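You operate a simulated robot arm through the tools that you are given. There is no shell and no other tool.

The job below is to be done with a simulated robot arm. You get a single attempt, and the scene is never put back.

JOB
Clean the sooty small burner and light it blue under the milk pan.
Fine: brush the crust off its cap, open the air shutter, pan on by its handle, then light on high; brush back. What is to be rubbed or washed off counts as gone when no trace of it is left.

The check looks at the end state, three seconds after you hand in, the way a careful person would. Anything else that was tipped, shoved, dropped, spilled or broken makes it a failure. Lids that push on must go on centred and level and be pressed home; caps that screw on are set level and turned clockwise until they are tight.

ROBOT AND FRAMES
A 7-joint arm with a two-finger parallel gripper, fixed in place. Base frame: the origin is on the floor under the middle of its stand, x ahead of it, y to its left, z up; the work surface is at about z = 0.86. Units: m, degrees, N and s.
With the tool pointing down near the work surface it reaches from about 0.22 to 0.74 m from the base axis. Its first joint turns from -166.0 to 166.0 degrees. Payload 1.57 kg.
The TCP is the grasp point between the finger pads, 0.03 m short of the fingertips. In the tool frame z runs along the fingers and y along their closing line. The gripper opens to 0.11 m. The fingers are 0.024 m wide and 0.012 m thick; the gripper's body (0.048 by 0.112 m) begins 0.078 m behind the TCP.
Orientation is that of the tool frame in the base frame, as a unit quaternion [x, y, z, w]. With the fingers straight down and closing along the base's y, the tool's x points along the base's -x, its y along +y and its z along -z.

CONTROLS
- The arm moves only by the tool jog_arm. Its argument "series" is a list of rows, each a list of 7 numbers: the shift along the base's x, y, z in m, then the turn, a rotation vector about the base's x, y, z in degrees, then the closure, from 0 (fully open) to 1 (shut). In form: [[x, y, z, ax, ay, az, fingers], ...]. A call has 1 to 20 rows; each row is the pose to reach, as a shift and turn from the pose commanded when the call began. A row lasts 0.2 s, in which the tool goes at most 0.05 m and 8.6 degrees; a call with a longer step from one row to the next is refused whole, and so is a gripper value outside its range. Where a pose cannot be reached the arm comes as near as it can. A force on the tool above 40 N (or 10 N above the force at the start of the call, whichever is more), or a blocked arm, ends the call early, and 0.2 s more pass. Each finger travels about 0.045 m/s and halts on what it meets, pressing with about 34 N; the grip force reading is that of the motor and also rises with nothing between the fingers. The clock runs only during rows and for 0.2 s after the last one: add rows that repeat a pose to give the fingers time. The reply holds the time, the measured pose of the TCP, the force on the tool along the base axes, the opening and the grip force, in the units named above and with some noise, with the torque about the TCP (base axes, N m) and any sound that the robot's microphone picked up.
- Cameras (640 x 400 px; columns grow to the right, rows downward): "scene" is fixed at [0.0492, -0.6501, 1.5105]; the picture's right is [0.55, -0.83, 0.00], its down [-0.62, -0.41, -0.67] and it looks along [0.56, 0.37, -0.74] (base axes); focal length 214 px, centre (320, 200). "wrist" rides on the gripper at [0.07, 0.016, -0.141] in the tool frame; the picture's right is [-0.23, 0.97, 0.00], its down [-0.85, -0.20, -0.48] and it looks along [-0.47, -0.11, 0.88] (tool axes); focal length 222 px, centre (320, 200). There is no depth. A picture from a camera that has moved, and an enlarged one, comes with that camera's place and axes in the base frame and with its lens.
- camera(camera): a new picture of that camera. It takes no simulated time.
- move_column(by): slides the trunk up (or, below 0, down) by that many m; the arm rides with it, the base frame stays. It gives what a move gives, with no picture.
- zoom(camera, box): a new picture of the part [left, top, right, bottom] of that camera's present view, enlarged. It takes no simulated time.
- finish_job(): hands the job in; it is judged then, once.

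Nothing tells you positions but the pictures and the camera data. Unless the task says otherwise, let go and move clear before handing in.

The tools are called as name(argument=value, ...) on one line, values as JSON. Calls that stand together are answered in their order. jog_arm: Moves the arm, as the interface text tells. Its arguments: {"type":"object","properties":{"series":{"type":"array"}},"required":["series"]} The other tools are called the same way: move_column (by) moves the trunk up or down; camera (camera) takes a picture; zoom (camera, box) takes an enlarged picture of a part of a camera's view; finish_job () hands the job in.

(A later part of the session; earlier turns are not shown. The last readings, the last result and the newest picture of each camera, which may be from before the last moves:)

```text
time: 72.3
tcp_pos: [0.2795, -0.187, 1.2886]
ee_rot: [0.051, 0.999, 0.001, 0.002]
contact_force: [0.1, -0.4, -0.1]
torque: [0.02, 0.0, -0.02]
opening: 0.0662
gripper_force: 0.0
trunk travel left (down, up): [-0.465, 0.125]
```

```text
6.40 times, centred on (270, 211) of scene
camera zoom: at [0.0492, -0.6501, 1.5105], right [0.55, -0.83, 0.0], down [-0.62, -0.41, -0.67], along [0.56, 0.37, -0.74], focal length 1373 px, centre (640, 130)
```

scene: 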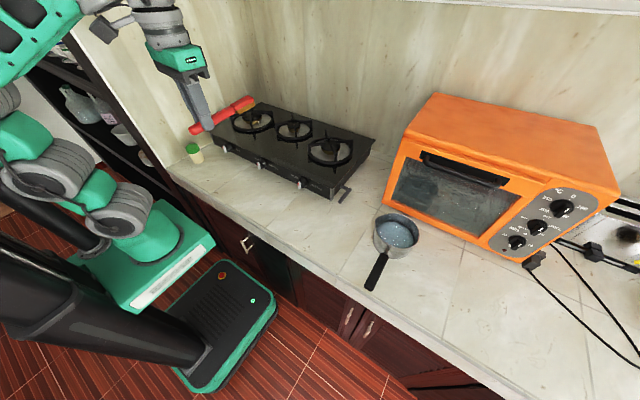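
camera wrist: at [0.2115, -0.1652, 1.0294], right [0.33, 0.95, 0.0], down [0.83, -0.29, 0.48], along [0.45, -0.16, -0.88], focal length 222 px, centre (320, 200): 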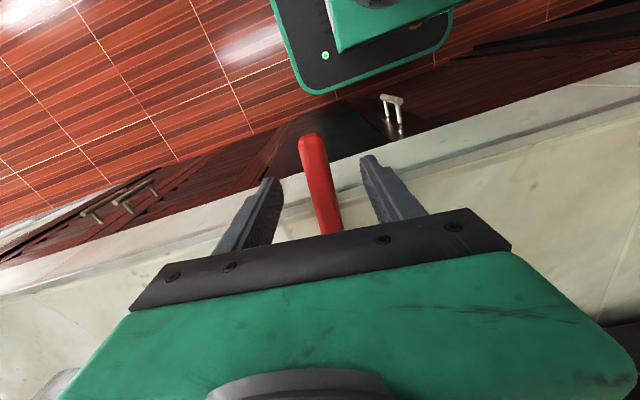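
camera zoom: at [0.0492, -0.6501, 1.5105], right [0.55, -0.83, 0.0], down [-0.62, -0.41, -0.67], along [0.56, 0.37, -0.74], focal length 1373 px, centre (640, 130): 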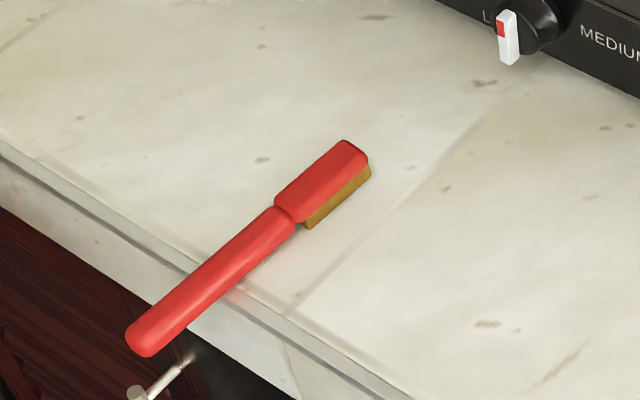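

The brush lies almost exactly where it started. Next I'm heading for the lever on the hob's right side.

jog_arm(series=[[0.02, -0.02, -0.01, 0, 0, 1, 0.4], [0.045, -0.045, -0.03, 0, 0, 2, 0.4], [0.07, -0.07, -0.05, 0, 0, 3, 0.4], [0.095, -0.1, -0.08, 0, 0, 4, 0.4], [0.12, -0.13, -0.11, 0, 0, 5, 0.4], [0.14, -0.16, -0.14, 0, 0, 5.9, 0.4], [0.16, -0.19, -0.165, 0, 0, 5.9, 0.4], [0.17, -0.215, -0.185, 0, 0, 5.9, 0.4], [0.17, -0.229, -0.19, 0, 0, 5.9, 0.4], [0.17, -0.229, -0.19, 0, 0, 5.9, 0.4]])

camera(camera="wrist")

camera(camera="scene")

```text
time: 74.5
tcp_pos: [0.4501, -0.4163, 1.0981]
ee_rot: [0.0, 1.0, 0.001, 0.001]
contact_force: [-0.5, 1.1, 0.3]
torque: [0.01, -0.04, 0.03]
opening: 0.0658
gripper_force: 0.1
trunk travel left (down, up): [-0.465, 0.125]
```

```text
taken
camera wrist: at [0.3791, -0.401, 1.2393], right [0.23, 0.97, 0.0], down [0.85, -0.2, 0.48], along [0.47, -0.11, -0.88], focal length 222 px, centre (320, 200)
```

wrist: 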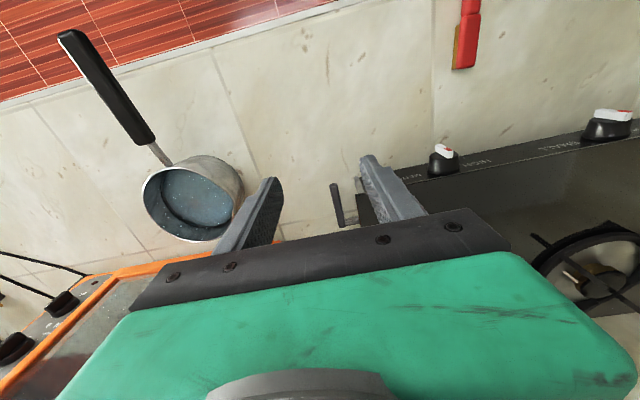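

```text
taken
```

scene: 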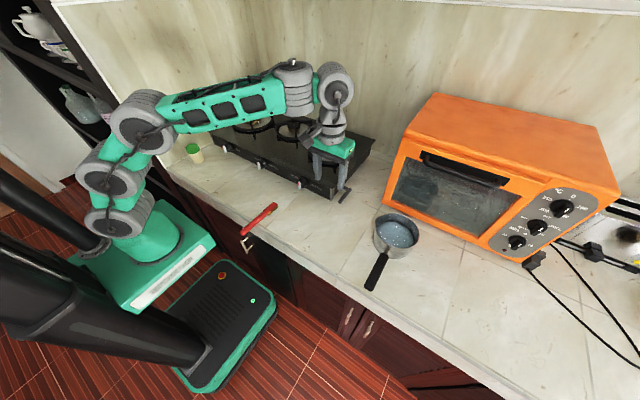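

I've got a clean view of the lever, the pan and the knobs. I'll zoom in on each.

zoom(camera="wrist", box=[310, 160, 400, 240])

zoom(camera="wrist", box=[390, 90, 640, 200])

zoom(camera="wrist", box=[40, 20, 280, 250])

zoom(camera="scene", box=[325, 170, 365, 210])

```text
5.00 times, centred on (355, 200) of wrist
camera zoom: at [0.3791, -0.401, 1.2393], right [0.23, 0.97, 0.0], down [0.85, -0.2, 0.48], along [0.47, -0.11, -0.88], focal length 1111 px, centre (145, 200)
```

zoom: 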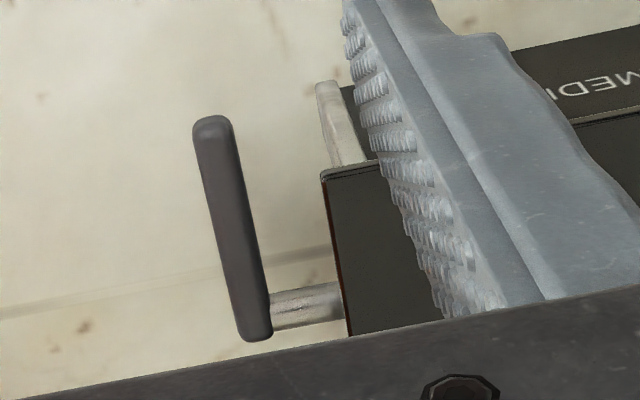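

```text
2.56 times, centred on (515, 145) of wrist
camera zoom: at [0.3791, -0.401, 1.2393], right [0.23, 0.97, 0.0], down [0.85, -0.2, 0.48], along [0.47, -0.11, -0.88], focal length 569 px, centre (-179, 341)
```

zoom: 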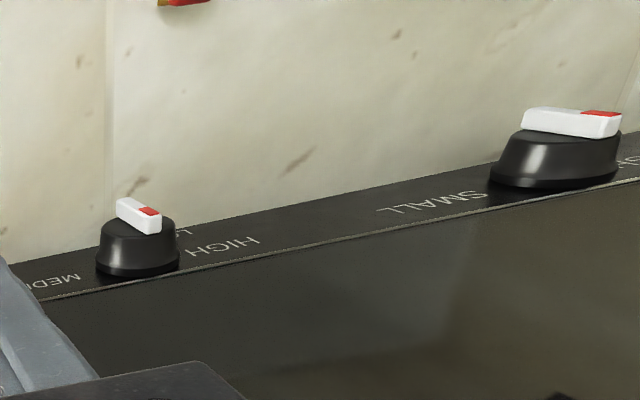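

```text
1.74 times, centred on (160, 135) of wrist
camera zoom: at [0.3791, -0.401, 1.2393], right [0.23, 0.97, 0.0], down [0.85, -0.2, 0.48], along [0.47, -0.11, -0.88], focal length 386 px, centre (598, 313)
```

zoom: 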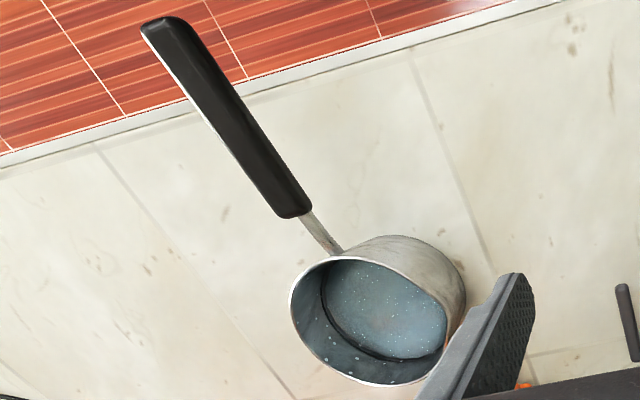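

```text
10.00 times, centred on (345, 190) of scene
camera zoom: at [0.0492, -0.6501, 1.5105], right [0.55, -0.83, 0.0], down [-0.62, -0.41, -0.67], along [0.56, 0.37, -0.74], focal length 2145 px, centre (70, 300)
```

zoom: 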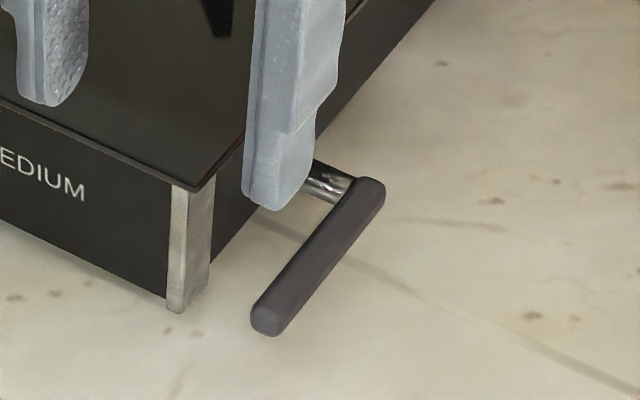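

The bar runs from (0.536, -0.415, 0.906) back to its pivot near (0.615, -0.416, 0.91), and it can only swing upward. I'll tilt the tool forward and set up to pinch the bar near its tip.

jog_arm(series=[[0.02, 0.0, -0.02, 0, -6, 0, 0.45], [0.04, 0.0, -0.04, 0, -12, 0, 0.5], [0.06, 0.0, -0.06, 0, -18, 0, 0.55], [0.08, 0.0, -0.08, 0, -24, 0, 0.58], [0.095, 0.0008, -0.1, 0, -30, 0, 0.58], [0.1, 0.0008, -0.12, 0, -30, 0, 0.58], [0.1, 0.0008, -0.125, 0, -30, 0, 0.58]])

camera(camera="wrist")

zoom(camera="scene", box=[300, 150, 380, 214])

```text
time: 76.1
tcp_pos: [0.5513, -0.4374, 1.0189]
ee_rot: [0.0, 0.974, 0.003, 0.225]
contact_force: [0.9, -0.6, 0.2]
torque: [-0.03, 0.02, 0.0]
opening: 0.0463
gripper_force: 0.1
out of reach, approached as far as the arm can: row 3, 4, 5, 6, 7
trunk travel left (down, up): [-0.465, 0.125]
```

```text
taken
camera wrist: at [0.4269, -0.4237, 1.115], right [0.2, 0.97, 0.1], down [0.56, -0.2, 0.8], along [0.8, -0.11, -0.59], focal length 222 px, centre (320, 200)
```

wrist: 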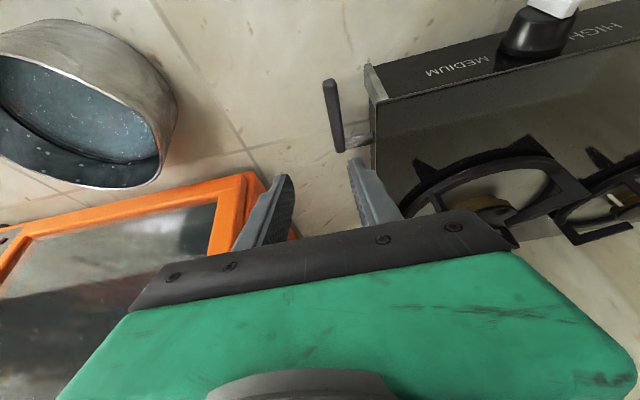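

```text
6.25 times, centred on (340, 182) of scene
camera zoom: at [0.0492, -0.6501, 1.5105], right [0.55, -0.83, 0.0], down [-0.62, -0.41, -0.67], along [0.56, 0.37, -0.74], focal length 1340 px, centre (195, 312)
```

zoom: 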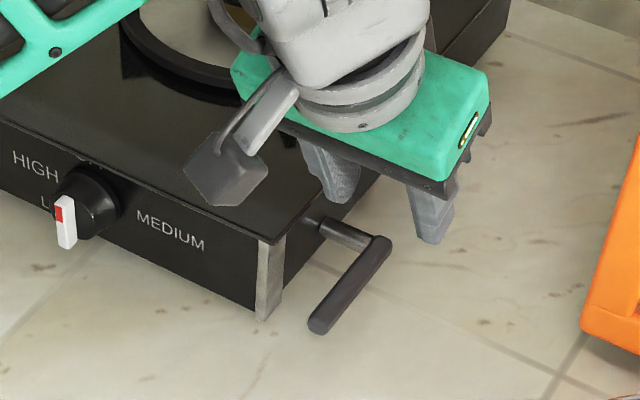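

The arm fell short of the pose and sits slightly too far out and high. I'll try smaller corrections from here to see what it can reach.

jog_arm(series=[[0, 0.005, -0.01, 0, 0, 0, 0.58], [0, 0.01, -0.02, 0, 0, 0, 0.58], [0, 0.015, -0.03, 0, 0, 0, 0.58], [0, 0.02, -0.04, 0, 0, 0, 0.58], [0, 0.02, -0.04, 0, 0, 0, 0.58]])

camera(camera="scene")

```text
time: 77.3
tcp_pos: [0.552, -0.4382, 1.0197]
ee_rot: [0.001, 0.974, 0.002, 0.225]
contact_force: [-0.6, -0.3, -0.6]
torque: [-0.02, 0.02, 0.02]
opening: 0.0461
gripper_force: 0.0
out of reach, approached as far as the arm can: row 1, 2, 3, 4, 5
trunk travel left (down, up): [-0.465, 0.125]
```

```text
taken
```

scene: 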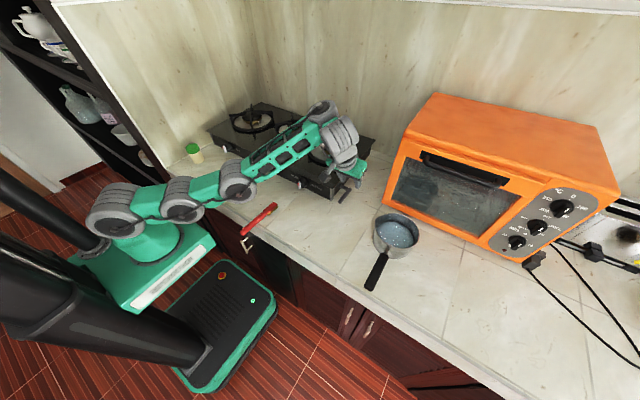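

The arm has settled into an elbow-low shape, which limits it here. I'll back out to the previous upright pose and look again.

jog_arm(series=[[-0.015, 0.002, 0.01, 0, 4, 0, 0.58], [-0.03, 0.004, 0.02, 0, 8, 0, 0.58], [-0.045, 0.006, 0.03, 0, 12, 0, 0.58], [-0.06, 0.01, 0.045, 0, 16, 0, 0.58], [-0.075, 0.014, 0.06, 0, 20, 0, 0.58], [-0.09, 0.018, 0.07, 0, 24, 0, 0.58], [-0.1, 0.022, 0.08, 0, 26, 0, 0.58], [-0.1, 0.022, 0.08, 0, 26, 0, 0.58]])

camera(camera="scene")

```text
time: 79.1
tcp_pos: [0.4497, -0.4169, 1.0984]
ee_rot: [0.001, 1.0, 0.002, 0.0]
contact_force: [-0.7, 0.4, 0.4]
torque: [0.0, -0.01, 0.0]
opening: 0.0464
gripper_force: 0.1
out of reach, approached as far as the arm can: row 1, 7
trunk travel left (down, up): [-0.465, 0.125]
```

```text
taken
```

scene: 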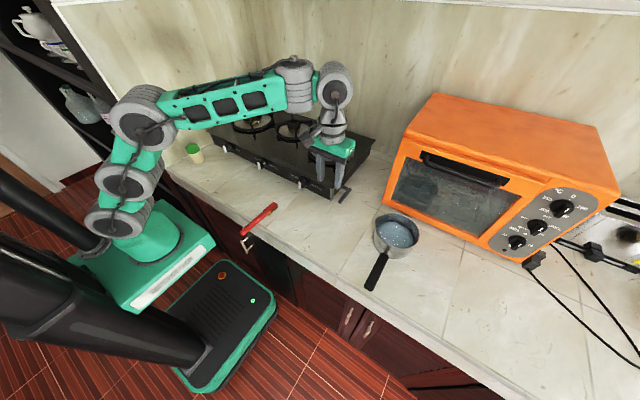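

The elbow is back up, so the tilt was the problem. I'll stay upright, raise the trunk a bit for reach, and come over the lever tip with the fingers straddling it.

move_column(by=0.08)

jog_arm(series=[[0.02, 0.0, -0.03, 0, 0, 0, 0.58], [0.04, 0.0, -0.06, 0, 0, 0, 0.58], [0.06, 0.0, -0.09, 0, 0, 0, 0.58], [0.08, 0.0, -0.12, 0, 0, 0, 0.58], [0.1, 0.001, -0.15, 0, 0, 0, 0.58], [0.103, 0.0012, -0.18, 0, 0, 0, 0.58], [0.103, 0.0012, -0.2, 0, 0, 0, 0.58], [0.103, 0.0012, -0.2, 0, 0, 0, 0.58]])

camera(camera="wrist")

zoom(camera="scene", box=[300, 150, 380, 214])

```text
time: 80.2
tcp_pos: [0.4505, -0.4166, 1.1796]
ee_rot: [0.0, 1.0, 0.001, 0.0]
contact_force: [-0.4, -0.1, 0.6]
torque: [0.01, -0.01, -0.02]
opening: 0.046
gripper_force: 0.0
trunk travel left (down, up): [-0.545, 0.045]
```

```text
time: 81.8
tcp_pos: [0.5527, -0.4182, 0.9963]
ee_rot: [0.002, 1.0, -0.003, 0.008]
contact_force: [-11.7, 1.1, 14.7]
torque: [0.59, 0.46, 0.3]
opening: 0.0487
gripper_force: 1.2
trunk travel left (down, up): [-0.545, 0.045]
stopped in row 7: the force on the tool passed its limit at 51 N (the readings are from after the stop); the commanded pose is now the measured one
```

```text
taken
camera wrist: at [0.4807, -0.4018, 1.1356], right [0.23, 0.97, 0.0], down [0.85, -0.2, 0.49], along [0.48, -0.11, -0.87], focal length 222 px, centre (320, 200)
```

wrist: 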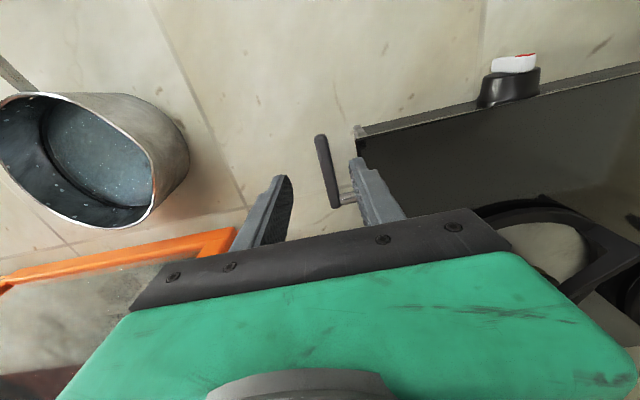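

```text
6.25 times, centred on (340, 182) of scene
camera zoom: at [0.0492, -0.6501, 1.5105], right [0.55, -0.83, 0.0], down [-0.62, -0.41, -0.67], along [0.56, 0.37, -0.74], focal length 1340 px, centre (195, 312)
```

zoom: 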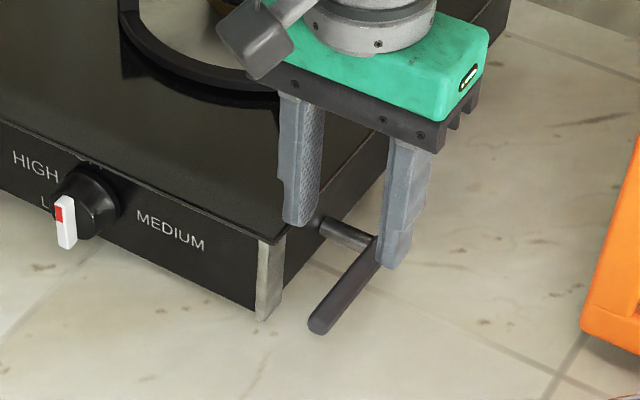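

The force stop came with the fingers still well above the lever, so I suspect the hand is rubbing its own arm again. I'll look at the whole arm and re-read the force.

camera(camera="scene")

jog_arm(series=[[0, 0, 0, 0, 0, 0, 0.58]])

```text
taken
```

scene: 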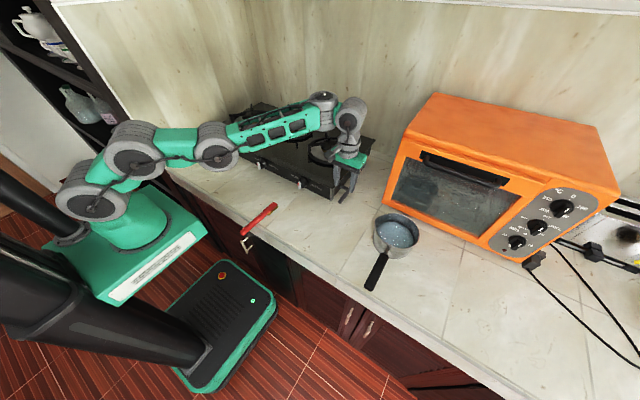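

```text
time: 82.2
tcp_pos: [0.5538, -0.4164, 0.9971]
ee_rot: [0.002, 1.0, -0.002, 0.009]
contact_force: [-11.9, 0.4, 19.6]
torque: [0.66, 0.56, 0.37]
opening: 0.0461
gripper_force: 0.1
trunk travel left (down, up): [-0.545, 0.045]
```

The force pattern points at the +y fingertip touching something near (0.543, -0.384, 0.967), probably the hob's glass corner. I'll zoom in there to confirm.

zoom(camera="wrist", box=[310, 110, 410, 230])

zoom(camera="scene", box=[325, 165, 365, 195])

```text
3.33 times, centred on (360, 170) of wrist
camera zoom: at [0.4809, -0.4004, 1.1356], right [0.23, 0.97, 0.0], down [0.85, -0.2, 0.49], along [0.48, -0.11, -0.87], focal length 740 px, centre (187, 300)
```

zoom: 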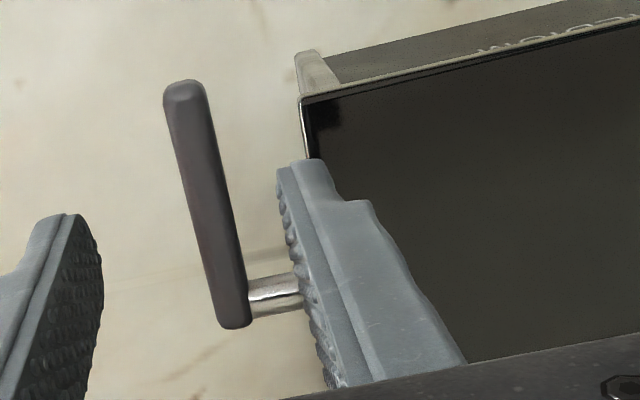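

```text
13.33 times, centred on (345, 180) of scene
camera zoom: at [0.0492, -0.6501, 1.5105], right [0.55, -0.83, 0.0], down [-0.62, -0.41, -0.67], along [0.56, 0.37, -0.74], focal length 2860 px, centre (-13, 467)
```

zoom: 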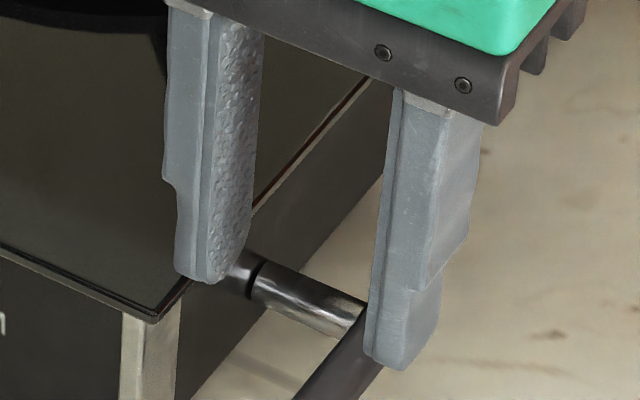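

The +y finger did land on the glass edge: the hob side is at y≈-0.385 and the glass is at about z=0.965. There are only about 24 mm between the bar and the glass. I'll lift off, narrow the fingers to about 28 mm, shift slightly toward -y and come down again.

jog_arm(series=[[0, 0, 0.01, 0, 0, 0, 0.58], [0, -0.002, 0.03, 0, 0, 0, 0.65], [0, -0.004, 0.03, 0, 0, 0, 0.745], [0, -0.004, 0.03, 0, 0, 0, 0.745]])

zoom(camera="scene", box=[320, 160, 370, 200])

zoom(camera="wrist", box=[280, 110, 400, 230])

```text
time: 83.2
tcp_pos: [0.5552, -0.4216, 1.0219]
ee_rot: [0.001, 1.0, -0.001, 0.006]
contact_force: [-0.5, 0.7, 0.1]
torque: [-0.03, -0.01, 0.01]
opening: 0.0283
gripper_force: 0.1
trunk travel left (down, up): [-0.545, 0.045]
```

```text
10.00 times, centred on (345, 180) of scene
camera zoom: at [0.0492, -0.6501, 1.5105], right [0.55, -0.83, 0.0], down [-0.62, -0.41, -0.67], along [0.56, 0.37, -0.74], focal length 2145 px, centre (70, 400)
```

zoom: 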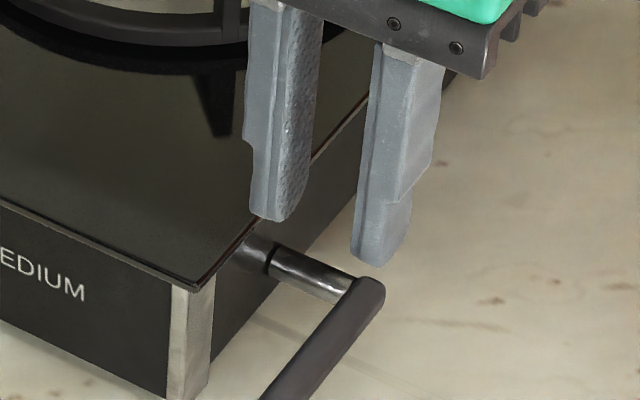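

```text
3.33 times, centred on (340, 170) of wrist
camera zoom: at [0.4829, -0.4056, 1.1623], right [0.23, 0.97, 0.0], down [0.85, -0.2, 0.49], along [0.48, -0.11, -0.87], focal length 740 px, centre (253, 300)
```

zoom: 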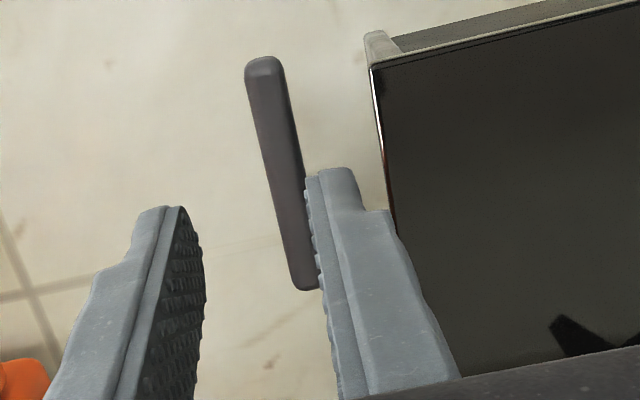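

The narrower fingers clear the glass. I'll shift +3 mm in y to centre on the bar and descend step by step.

jog_arm(series=[[-0.002, 0.003, -0.005, 0, 0, 0, 0.71], [-0.004, 0.003, -0.02, 0, 0, 0, 0.71], [-0.004, 0.003, -0.04, 0, 0, 0, 0.71], [-0.004, 0.003, -0.055, 0, 0, 0, 0.71], [-0.004, 0.003, -0.055, 0, 0, 0, 0.71]])

zoom(camera="scene", box=[320, 160, 370, 200])

zoom(camera="wrist", box=[280, 110, 400, 230])

```text
time: 84.4
tcp_pos: [0.5515, -0.4182, 0.9675]
ee_rot: [0.002, 1.0, -0.002, 0.006]
contact_force: [-0.4, -0.7, -0.2]
torque: [0.0, 0.04, -0.03]
opening: 0.0318
gripper_force: 0.1
trunk travel left (down, up): [-0.545, 0.045]
```

```text
10.00 times, centred on (345, 180) of scene
camera zoom: at [0.0492, -0.6501, 1.5105], right [0.55, -0.83, 0.0], down [-0.62, -0.41, -0.67], along [0.56, 0.37, -0.74], focal length 2145 px, centre (70, 400)
```

zoom: 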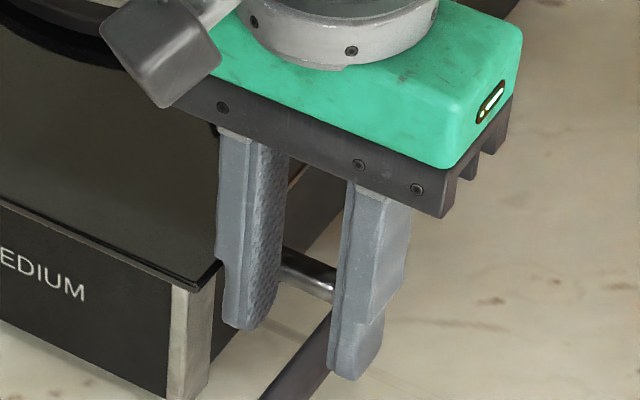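

```text
3.33 times, centred on (340, 170) of wrist
camera zoom: at [0.4791, -0.4019, 1.1071], right [0.23, 0.97, 0.0], down [0.85, -0.2, 0.49], along [0.48, -0.11, -0.87], focal length 740 px, centre (253, 300)
```

zoom: 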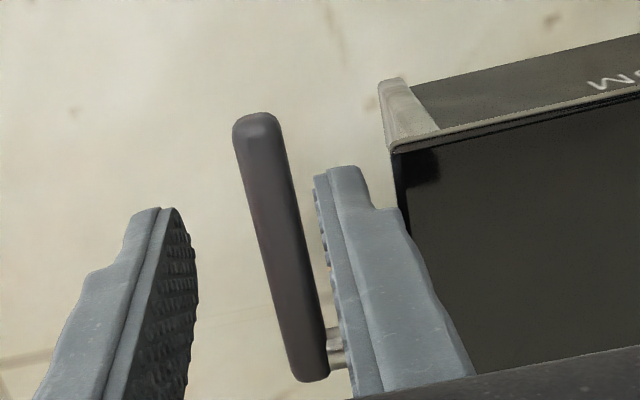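

The fingers have cleared the glass edge and straddle the bar. I'm going down to bar height.

jog_arm(series=[[0, 0, -0.015, 0, 0, 0, 0.71], [0, 0, -0.03, 0, 0, 0, 0.71], [0, 0, -0.045, 0, 0, 0, 0.71], [0, 0, -0.057, 0, 0, 0, 0.71], [0, 0, -0.057, 0, 0, 0, 0.71]])

zoom(camera="scene", box=[315, 165, 365, 205])

zoom(camera="wrist", box=[280, 110, 400, 230])

```text
time: 85.6
tcp_pos: [0.5502, -0.4179, 0.9104]
ee_rot: [0.001, 1.0, -0.001, 0.006]
contact_force: [0.3, 0.0, -0.6]
torque: [0.03, -0.02, 0.0]
opening: 0.0318
gripper_force: 0.0
trunk travel left (down, up): [-0.545, 0.045]
```

```text
10.00 times, centred on (340, 185) of scene
camera zoom: at [0.0492, -0.6501, 1.5105], right [0.55, -0.83, 0.0], down [-0.62, -0.41, -0.67], along [0.56, 0.37, -0.74], focal length 2145 px, centre (120, 350)
```

zoom: 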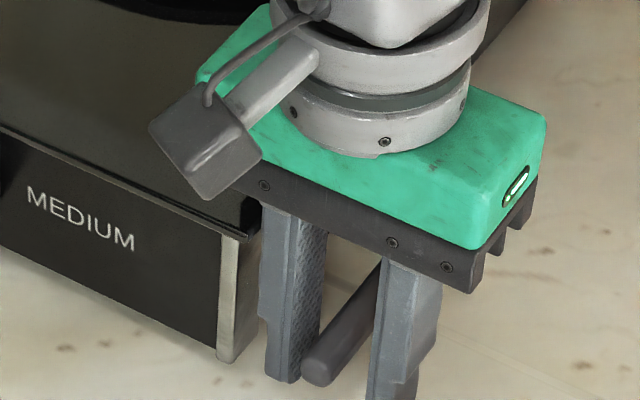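

```text
3.33 times, centred on (340, 170) of wrist
camera zoom: at [0.479, -0.4021, 1.0502], right [0.23, 0.97, 0.0], down [0.85, -0.2, 0.49], along [0.48, -0.11, -0.87], focal length 740 px, centre (253, 300)
```

zoom: 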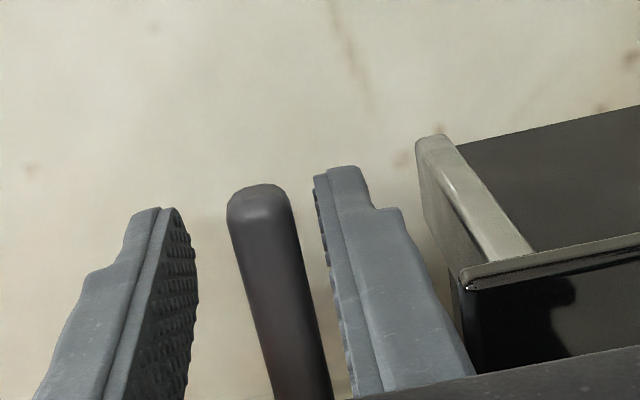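

The bar is between the pads and clear of the hob on both sides. I'll close on it.

jog_arm(series=[[0, 0.001, 0, 0, 0, 0, 0.8], [0, 0.002, 0, 0, 0, 0, 0.9], [0, 0.002, 0, 0, 0, 0, 1], [0, 0.002, 0, 0, 0, 0, 1], [0, 0.002, 0, 0, 0, 0, 1]])

zoom(camera="wrist", box=[280, 110, 400, 230])

```text
time: 86.8
tcp_pos: [0.5513, -0.4155, 0.9106]
ee_rot: [0.001, 1.0, -0.001, 0.006]
contact_force: [-2.5, 10.7, -1.2]
torque: [0.36, 0.11, 0.46]
opening: 0.0134
gripper_force: 30.1
trunk travel left (down, up): [-0.545, 0.045]
```

```text
3.33 times, centred on (340, 170) of wrist
camera zoom: at [0.4791, -0.3986, 1.0502], right [0.23, 0.97, 0.0], down [0.85, -0.2, 0.49], along [0.48, -0.11, -0.87], focal length 740 px, centre (253, 300)
```

zoom: 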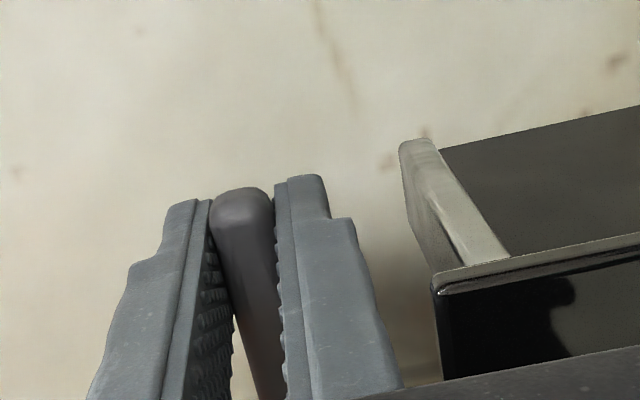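

The bar is held at 13.4 mm opening with a slight side load. I'll start lifting it along an arc around the pivot and watch the forces.

jog_arm(series=[[0, 0.003, 0.003, 0, 0, 0, 1], [0.0009, 0.003, 0.009, 0, 0, 0, 1], [0.002, 0.003, 0.0145, 0, 0, 0, 1], [0.0037, 0.003, 0.0196, 0, 0, 0, 1]])

zoom(camera="scene", box=[315, 165, 365, 205])

zoom(camera="wrist", box=[280, 110, 400, 230])

```text
time: 87.8
tcp_pos: [0.5544, -0.4144, 0.9286]
ee_rot: [0.002, 1.0, -0.001, 0.005]
contact_force: [-10.5, 0.3, -10.9]
torque: [0.36, 0.93, 0.54]
opening: 0.0135
gripper_force: 29.9
trunk travel left (down, up): [-0.545, 0.045]
```

```text
10.00 times, centred on (340, 185) of scene
camera zoom: at [0.0492, -0.6501, 1.5105], right [0.55, -0.83, 0.0], down [-0.62, -0.41, -0.67], along [0.56, 0.37, -0.74], focal length 2145 px, centre (120, 350)
```

zoom: 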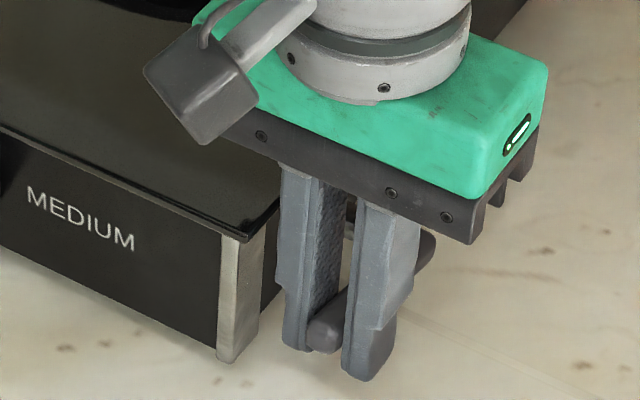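

```text
3.33 times, centred on (340, 170) of wrist
camera zoom: at [0.4817, -0.3983, 1.0692], right [0.23, 0.97, 0.0], down [0.85, -0.2, 0.49], along [0.48, -0.11, -0.87], focal length 740 px, centre (253, 300)
```

zoom: 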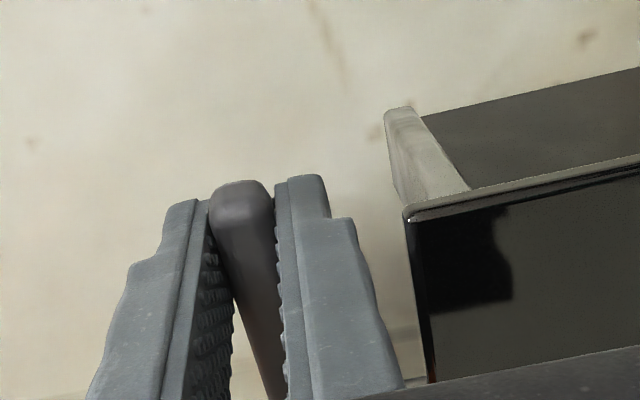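

The bar is rotating up with about 10 N of resistance. I'll continue along the arc.

jog_arm(series=[[0.0015, 0, 0.005, 0, 0, 0, 1], [0.0035, 0, 0.0098, 0, 0, 0, 1], [0.006, 0, 0.0145, 0, 0, 0, 1], [0.009, 0, 0.019, 0, 0, 0, 1]])

zoom(camera="scene", box=[315, 165, 365, 205])

zoom(camera="wrist", box=[280, 110, 400, 230])

```text
time: 88.8
tcp_pos: [0.5642, -0.4146, 0.9504]
ee_rot: [0.002, 1.0, -0.001, 0.006]
contact_force: [-10.2, -2.3, -9.2]
torque: [0.31, 0.94, 0.49]
opening: 0.0139
gripper_force: 30.5
trunk travel left (down, up): [-0.545, 0.045]
```

```text
10.00 times, centred on (340, 185) of scene
camera zoom: at [0.0492, -0.6501, 1.5105], right [0.55, -0.83, 0.0], down [-0.62, -0.41, -0.67], along [0.56, 0.37, -0.74], focal length 2145 px, centre (120, 350)
```

zoom: 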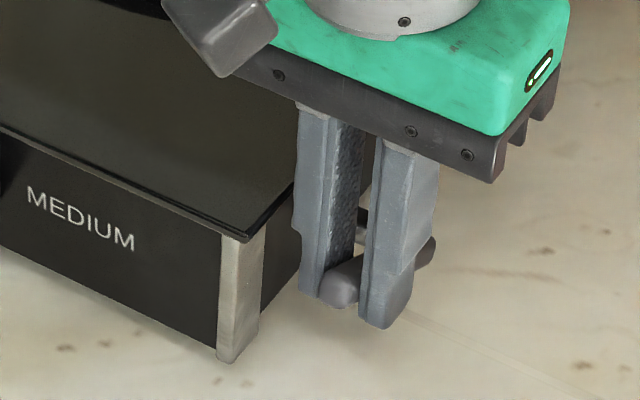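

```text
3.33 times, centred on (340, 170) of wrist
camera zoom: at [0.4914, -0.3981, 1.0891], right [0.23, 0.97, 0.0], down [0.85, -0.2, 0.49], along [0.48, -0.11, -0.87], focal length 740 px, centre (253, 300)
```

zoom: 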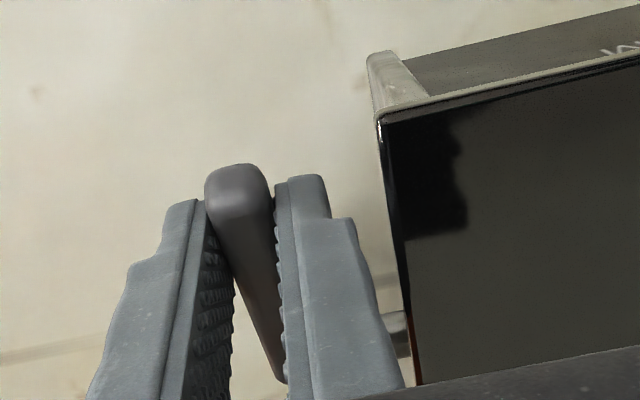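

The bar is now at about 40° and moving freely. I'll carry on toward vertical.

jog_arm(series=[[0.004, 0, 0.004, 0, 0, 0, 1], [0.0077, 0, 0.0076, 0, 0, 0, 1], [0.0122, 0, 0.011, 0, 0, 0, 1], [0.0168, 0, 0.014, 0, 0, 0, 1], [0.0217, 0, 0.0165, 0, 0, 0, 1], [0.0269, 0, 0.0187, 0, 0, 0, 1]])

zoom(camera="scene", box=[315, 165, 365, 205])

zoom(camera="wrist", box=[280, 110, 400, 230])

```text
time: 90.2
tcp_pos: [0.5897, -0.4135, 0.9697]
ee_rot: [0.002, 1.0, -0.002, 0.007]
contact_force: [-15.7, -3.0, 0.6]
torque: [0.52, 1.01, 0.5]
opening: 0.0136
gripper_force: 29.6
trunk travel left (down, up): [-0.545, 0.045]
```

```text
10.00 times, centred on (340, 185) of scene
camera zoom: at [0.0492, -0.6501, 1.5105], right [0.55, -0.83, 0.0], down [-0.62, -0.41, -0.67], along [0.56, 0.37, -0.74], focal length 2145 px, centre (120, 350)
```

zoom: 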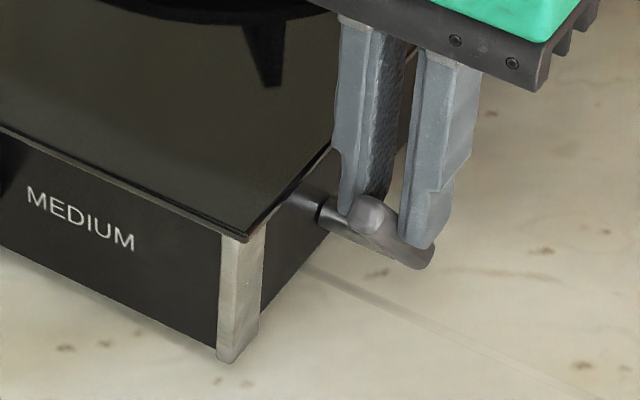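

```text
3.33 times, centred on (340, 170) of wrist
camera zoom: at [0.5173, -0.398, 1.1093], right [0.23, 0.97, 0.0], down [0.85, -0.2, 0.49], along [0.48, -0.11, -0.87], focal length 740 px, centre (253, 300)
```

zoom: 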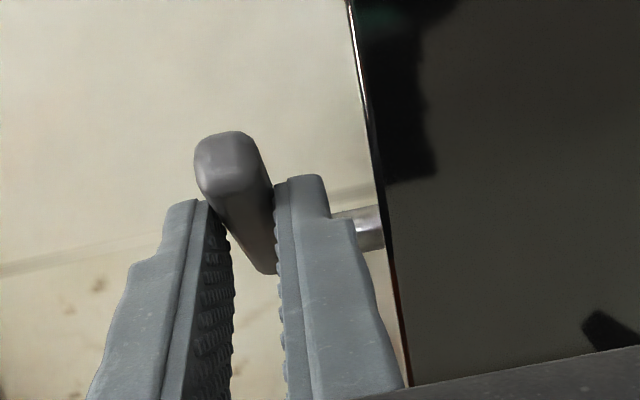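

The bar is now at roughly 60° and still turning. I'll keep pushing it toward vertical.

jog_arm(series=[[0.005, 0, 0.002, 0, 0, 0, 1], [0.01, 0, 0.0035, 0, 0, 0, 1], [0.015, 0, 0.0045, 0, 0, 0, 1], [0.02, 0, 0.005, 0, 0, 0, 1], [0.025, 0, 0.005, 0, 0, 0, 1]])

zoom(camera="scene", box=[315, 165, 365, 205])

zoom(camera="wrist", box=[280, 110, 400, 230])

```text
time: 91.4
tcp_pos: [0.6086, -0.4137, 0.9737]
ee_rot: [0.003, 1.0, -0.001, 0.008]
contact_force: [-26.3, -19.5, 0.5]
torque: [-0.22, 0.64, 0.24]
opening: 0.0135
gripper_force: 30.3
out of reach, approached as far as the arm can: row 5
trunk travel left (down, up): [-0.545, 0.045]
```

```text
10.00 times, centred on (340, 185) of scene
camera zoom: at [0.0492, -0.6501, 1.5105], right [0.55, -0.83, 0.0], down [-0.62, -0.41, -0.67], along [0.56, 0.37, -0.74], focal length 2145 px, centre (120, 350)
```

zoom: 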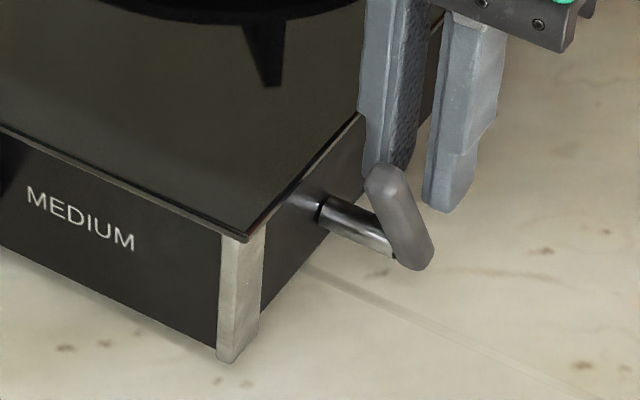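

```text
3.33 times, centred on (340, 170) of wrist
camera zoom: at [0.5353, -0.3979, 1.113], right [0.23, 0.97, 0.0], down [0.85, -0.2, 0.49], along [0.48, -0.11, -0.87], focal length 740 px, centre (253, 300)
```

zoom: 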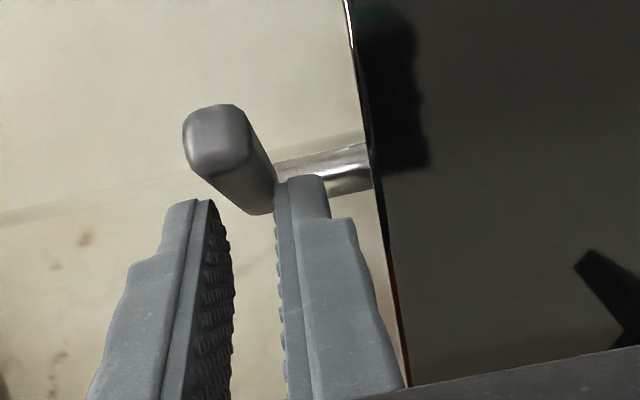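

The bar stands at about 67° and the fingers have slid off toward its back side. I'll open, lift away and look at where the lever stays.

jog_arm(series=[[-0.005, 0, 0.002, 0, 0, 0, 1], [-0.008, 0, 0.003, 0, 0, 0, 0.85], [-0.008, 0, 0.004, 0, 0, 0, 0.72], [-0.008, 0, 0.02, 0, 0, 0, 0.72], [-0.008, -0.002, 0.05, 0, 0, 0, 0.72], [-0.02, -0.002, 0.08, 0, 0, 0, 0.72], [-0.06, -0.002, 0.09, 0, 0, 0, 0.72]])

zoom(camera="scene", box=[315, 165, 365, 205])

camera(camera="wrist")

```text
time: 93.0
tcp_pos: [0.5495, -0.4111, 1.0624]
ee_rot: [0.002, 1.0, -0.002, 0.006]
contact_force: [0.5, -0.6, -0.3]
torque: [0.0, -0.02, -0.02]
opening: 0.0307
gripper_force: 0.1
trunk travel left (down, up): [-0.545, 0.045]
```

```text
10.00 times, centred on (340, 185) of scene
camera zoom: at [0.0492, -0.6501, 1.5105], right [0.55, -0.83, 0.0], down [-0.62, -0.41, -0.67], along [0.56, 0.37, -0.74], focal length 2145 px, centre (120, 350)
```

zoom: 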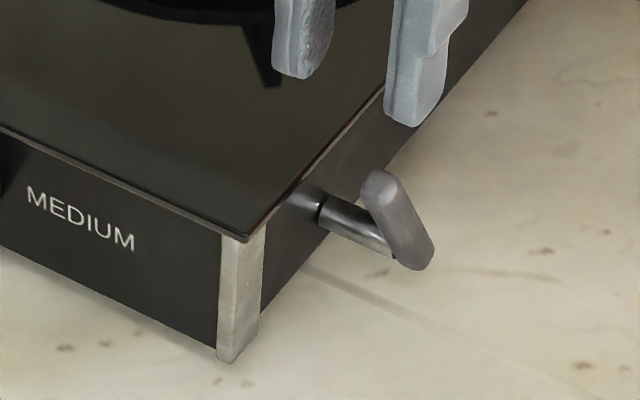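

```text
taken
camera wrist: at [0.4781, -0.3958, 1.2031], right [0.23, 0.97, 0.0], down [0.85, -0.2, 0.49], along [0.48, -0.11, -0.87], focal length 222 px, centre (320, 200)
```

wrist: 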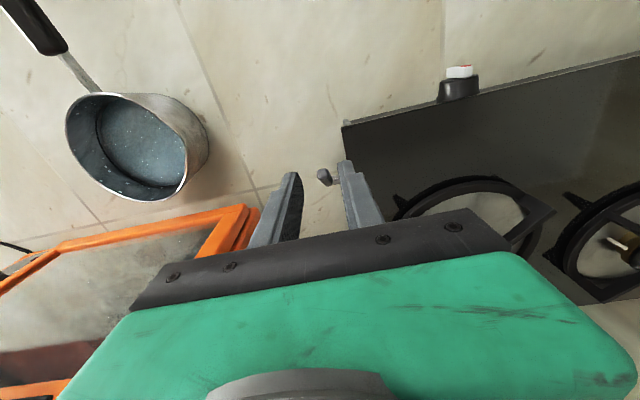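

The lever holds at about 65°. To find out whether that's the end of its travel, I'll close the fingers and push on its front face toward vertical.

jog_arm(series=[[0.0, -0.001, -0.01, 0, 0, 0, 0.85], [0.0, -0.002, -0.03, 0, 0, 0, 1], [0.0, -0.002, -0.05, 0, 0, 0, 1], [0.0, -0.002, -0.07, 0, 0, 0, 1], [0.0, -0.002, -0.08, 0, 0, 0, 1], [0.0, -0.002, -0.08, 0, 0, 0, 1]])

zoom(camera="scene", box=[315, 165, 365, 205])

zoom(camera="wrist", box=[260, 110, 400, 230])

```text
time: 94.4
tcp_pos: [0.5493, -0.4155, 0.983]
ee_rot: [0.001, 1.0, -0.001, 0.006]
contact_force: [0.5, -0.3, 0.4]
torque: [0.02, 0.04, 0.03]
opening: 0.0001
gripper_force: 21.1
trunk travel left (down, up): [-0.545, 0.045]
```

```text
10.00 times, centred on (340, 185) of scene
camera zoom: at [0.0492, -0.6501, 1.5105], right [0.55, -0.83, 0.0], down [-0.62, -0.41, -0.67], along [0.56, 0.37, -0.74], focal length 2145 px, centre (120, 350)
```

zoom: 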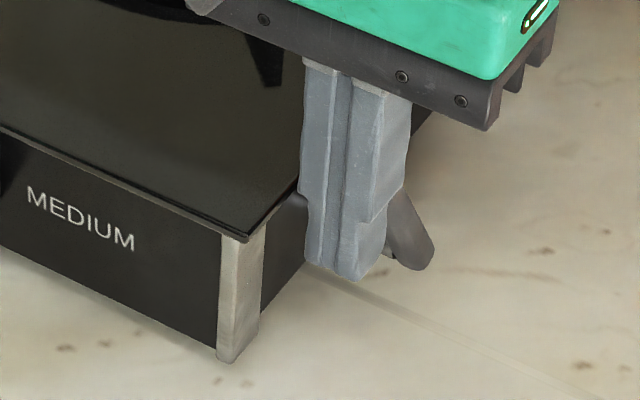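

```text
3.33 times, centred on (330, 170) of wrist
camera zoom: at [0.4774, -0.3986, 1.1227], right [0.23, 0.97, 0.0], down [0.85, -0.2, 0.49], along [0.48, -0.11, -0.87], focal length 740 px, centre (287, 300)
```

zoom: 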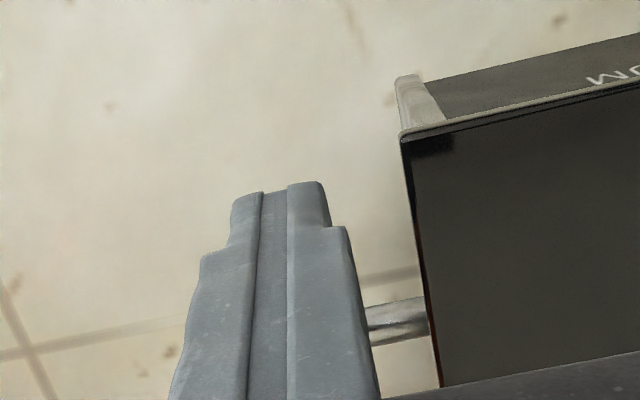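

Now I'll push forward in small steps against the bar.

jog_arm(series=[[0.007, 0.001, 0, 0, 0, 0, 1], [0.013, 0.001, 0, 0, 0, 0, 1], [0.018, 0.001, 0, 0, 0, 0, 1], [0.022, 0.001, 0, 0, 0, 0, 1], [0.026, 0.001, 0, 0, 0, 0, 1], [0.03, 0.001, 0, 0, 0, 0, 1]])

zoom(camera="scene", box=[315, 165, 365, 205])

```text
time: 95.2
tcp_pos: [0.5582, -0.4141, 0.9831]
ee_rot: [0.007, 1.0, 0.002, 0.006]
contact_force: [-44.1, -1.7, 13.1]
torque: [0.47, 0.37, 0.07]
opening: 0.0
gripper_force: 21.6
trunk travel left (down, up): [-0.545, 0.045]
stopped in row 3: the force on the tool passed its limit at 45 N (the readings are from after the stop); the commanded pose is now the measured one
```

```text
10.00 times, centred on (340, 185) of scene
camera zoom: at [0.0492, -0.6501, 1.5105], right [0.55, -0.83, 0.0], down [-0.62, -0.41, -0.67], along [0.56, 0.37, -0.74], focal length 2145 px, centre (120, 350)
```

zoom: 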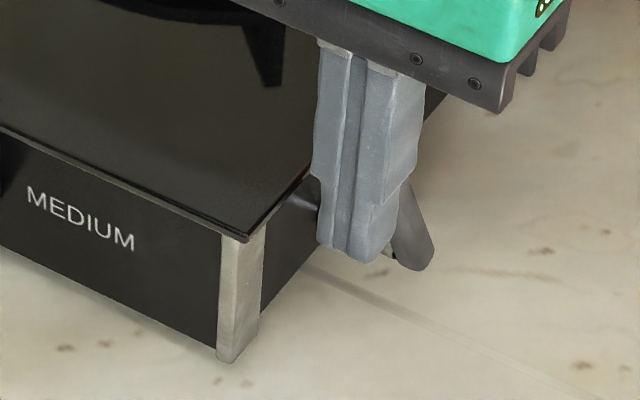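

The lever resists 45 N without moving, where 10–15 N moved it before. That means it's at its end stop, about 60° up, and the shutter is fully open. I'll back off and look at it again.

jog_arm(series=[[-0.01, 0, 0, 0, 0, 0, 1], [-0.025, 0, 0.01, 0, 0, 0, 1], [-0.04, 0, 0.04, 0, 0, 0, 0.9], [-0.06, 0, 0.08, 0, 0, 0, 0.8], [-0.08, 0, 0.12, 0, 0, 0, 0.7], [-0.1, 0, 0.13, 0, 0, 0, 0.6]])

zoom(camera="scene", box=[315, 165, 365, 205])

camera(camera="wrist")

camera(camera="scene")

```text
time: 96.6
tcp_pos: [0.465, -0.4132, 1.1123]
ee_rot: [0.003, 1.0, 0.001, 0.004]
contact_force: [-0.3, 0.4, -1.1]
torque: [0.01, -0.04, -0.01]
opening: 0.0441
gripper_force: 0.1
trunk travel left (down, up): [-0.545, 0.045]
```

```text
10.00 times, centred on (340, 185) of scene
camera zoom: at [0.0492, -0.6501, 1.5105], right [0.55, -0.83, 0.0], down [-0.62, -0.41, -0.67], along [0.56, 0.37, -0.74], focal length 2145 px, centre (120, 350)
```

zoom: 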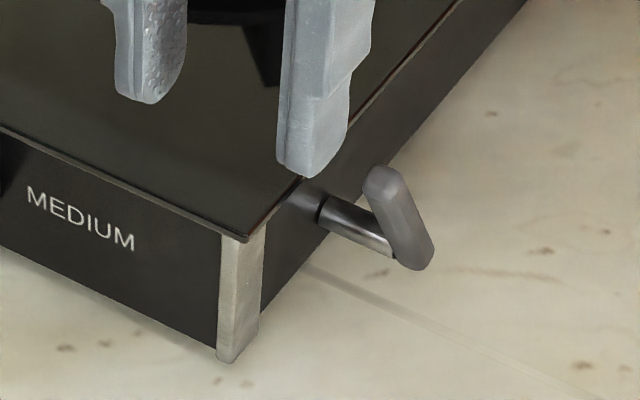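

```text
taken
camera wrist: at [0.3929, -0.3973, 1.2521], right [0.23, 0.97, 0.0], down [0.85, -0.21, 0.49], along [0.47, -0.11, -0.87], focal length 222 px, centre (320, 200)
```

wrist: 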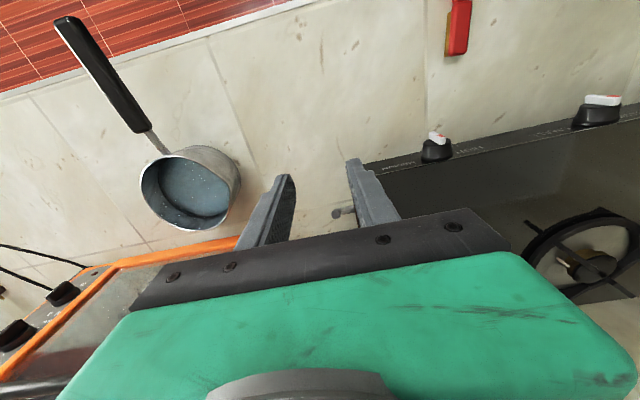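

```text
taken
```

scene: 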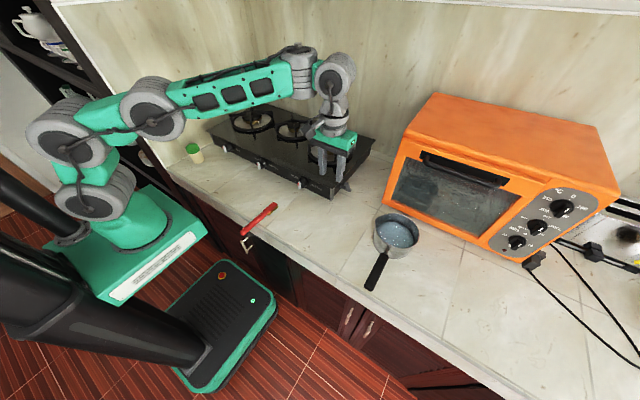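

The shutter lever stays up at its stop. Next comes the pan, so I'll zoom in on it to measure its rim and handle.

zoom(camera="wrist", box=[40, 0, 260, 240])

zoom(camera="scene", box=[355, 200, 435, 300])

zoom(camera="wrist", box=[50, 10, 190, 160])

```text
1.67 times, centred on (150, 120) of wrist
camera zoom: at [0.3929, -0.3973, 1.2521], right [0.23, 0.97, 0.0], down [0.85, -0.21, 0.49], along [0.47, -0.11, -0.87], focal length 370 px, centre (603, 333)
```

zoom: 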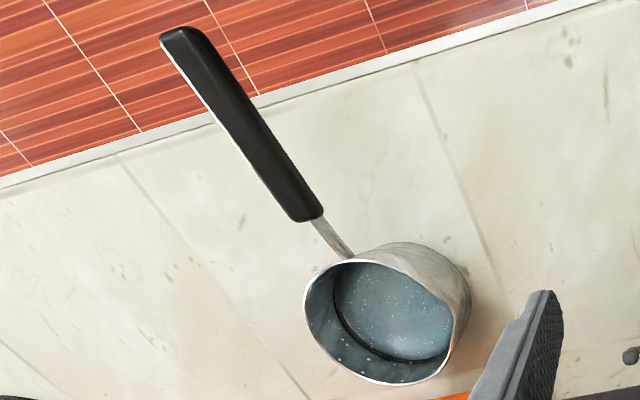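

```text
4.00 times, centred on (395, 250) of scene
camera zoom: at [0.0492, -0.6501, 1.5105], right [0.55, -0.83, 0.0], down [-0.62, -0.41, -0.67], along [0.56, 0.37, -0.74], focal length 858 px, centre (20, 0)
```

zoom: 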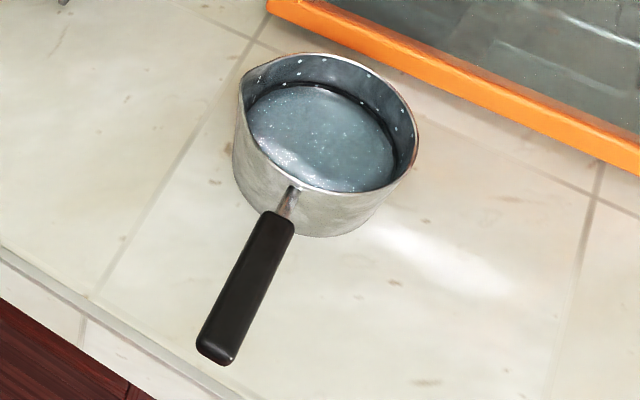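

```text
2.67 times, centred on (120, 85) of wrist
camera zoom: at [0.3929, -0.3973, 1.2521], right [0.23, 0.97, 0.0], down [0.85, -0.21, 0.49], along [0.47, -0.11, -0.87], focal length 592 px, centre (853, 507)
```

zoom: 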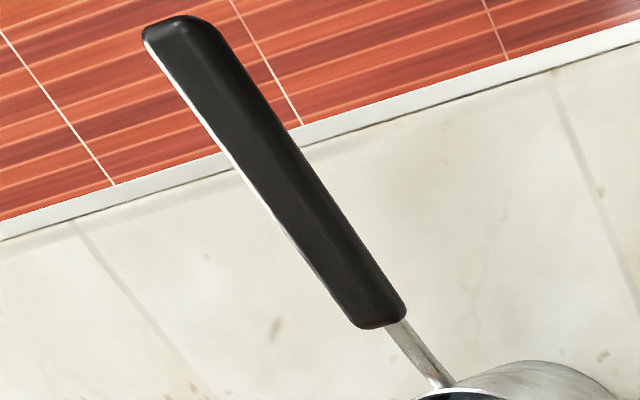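

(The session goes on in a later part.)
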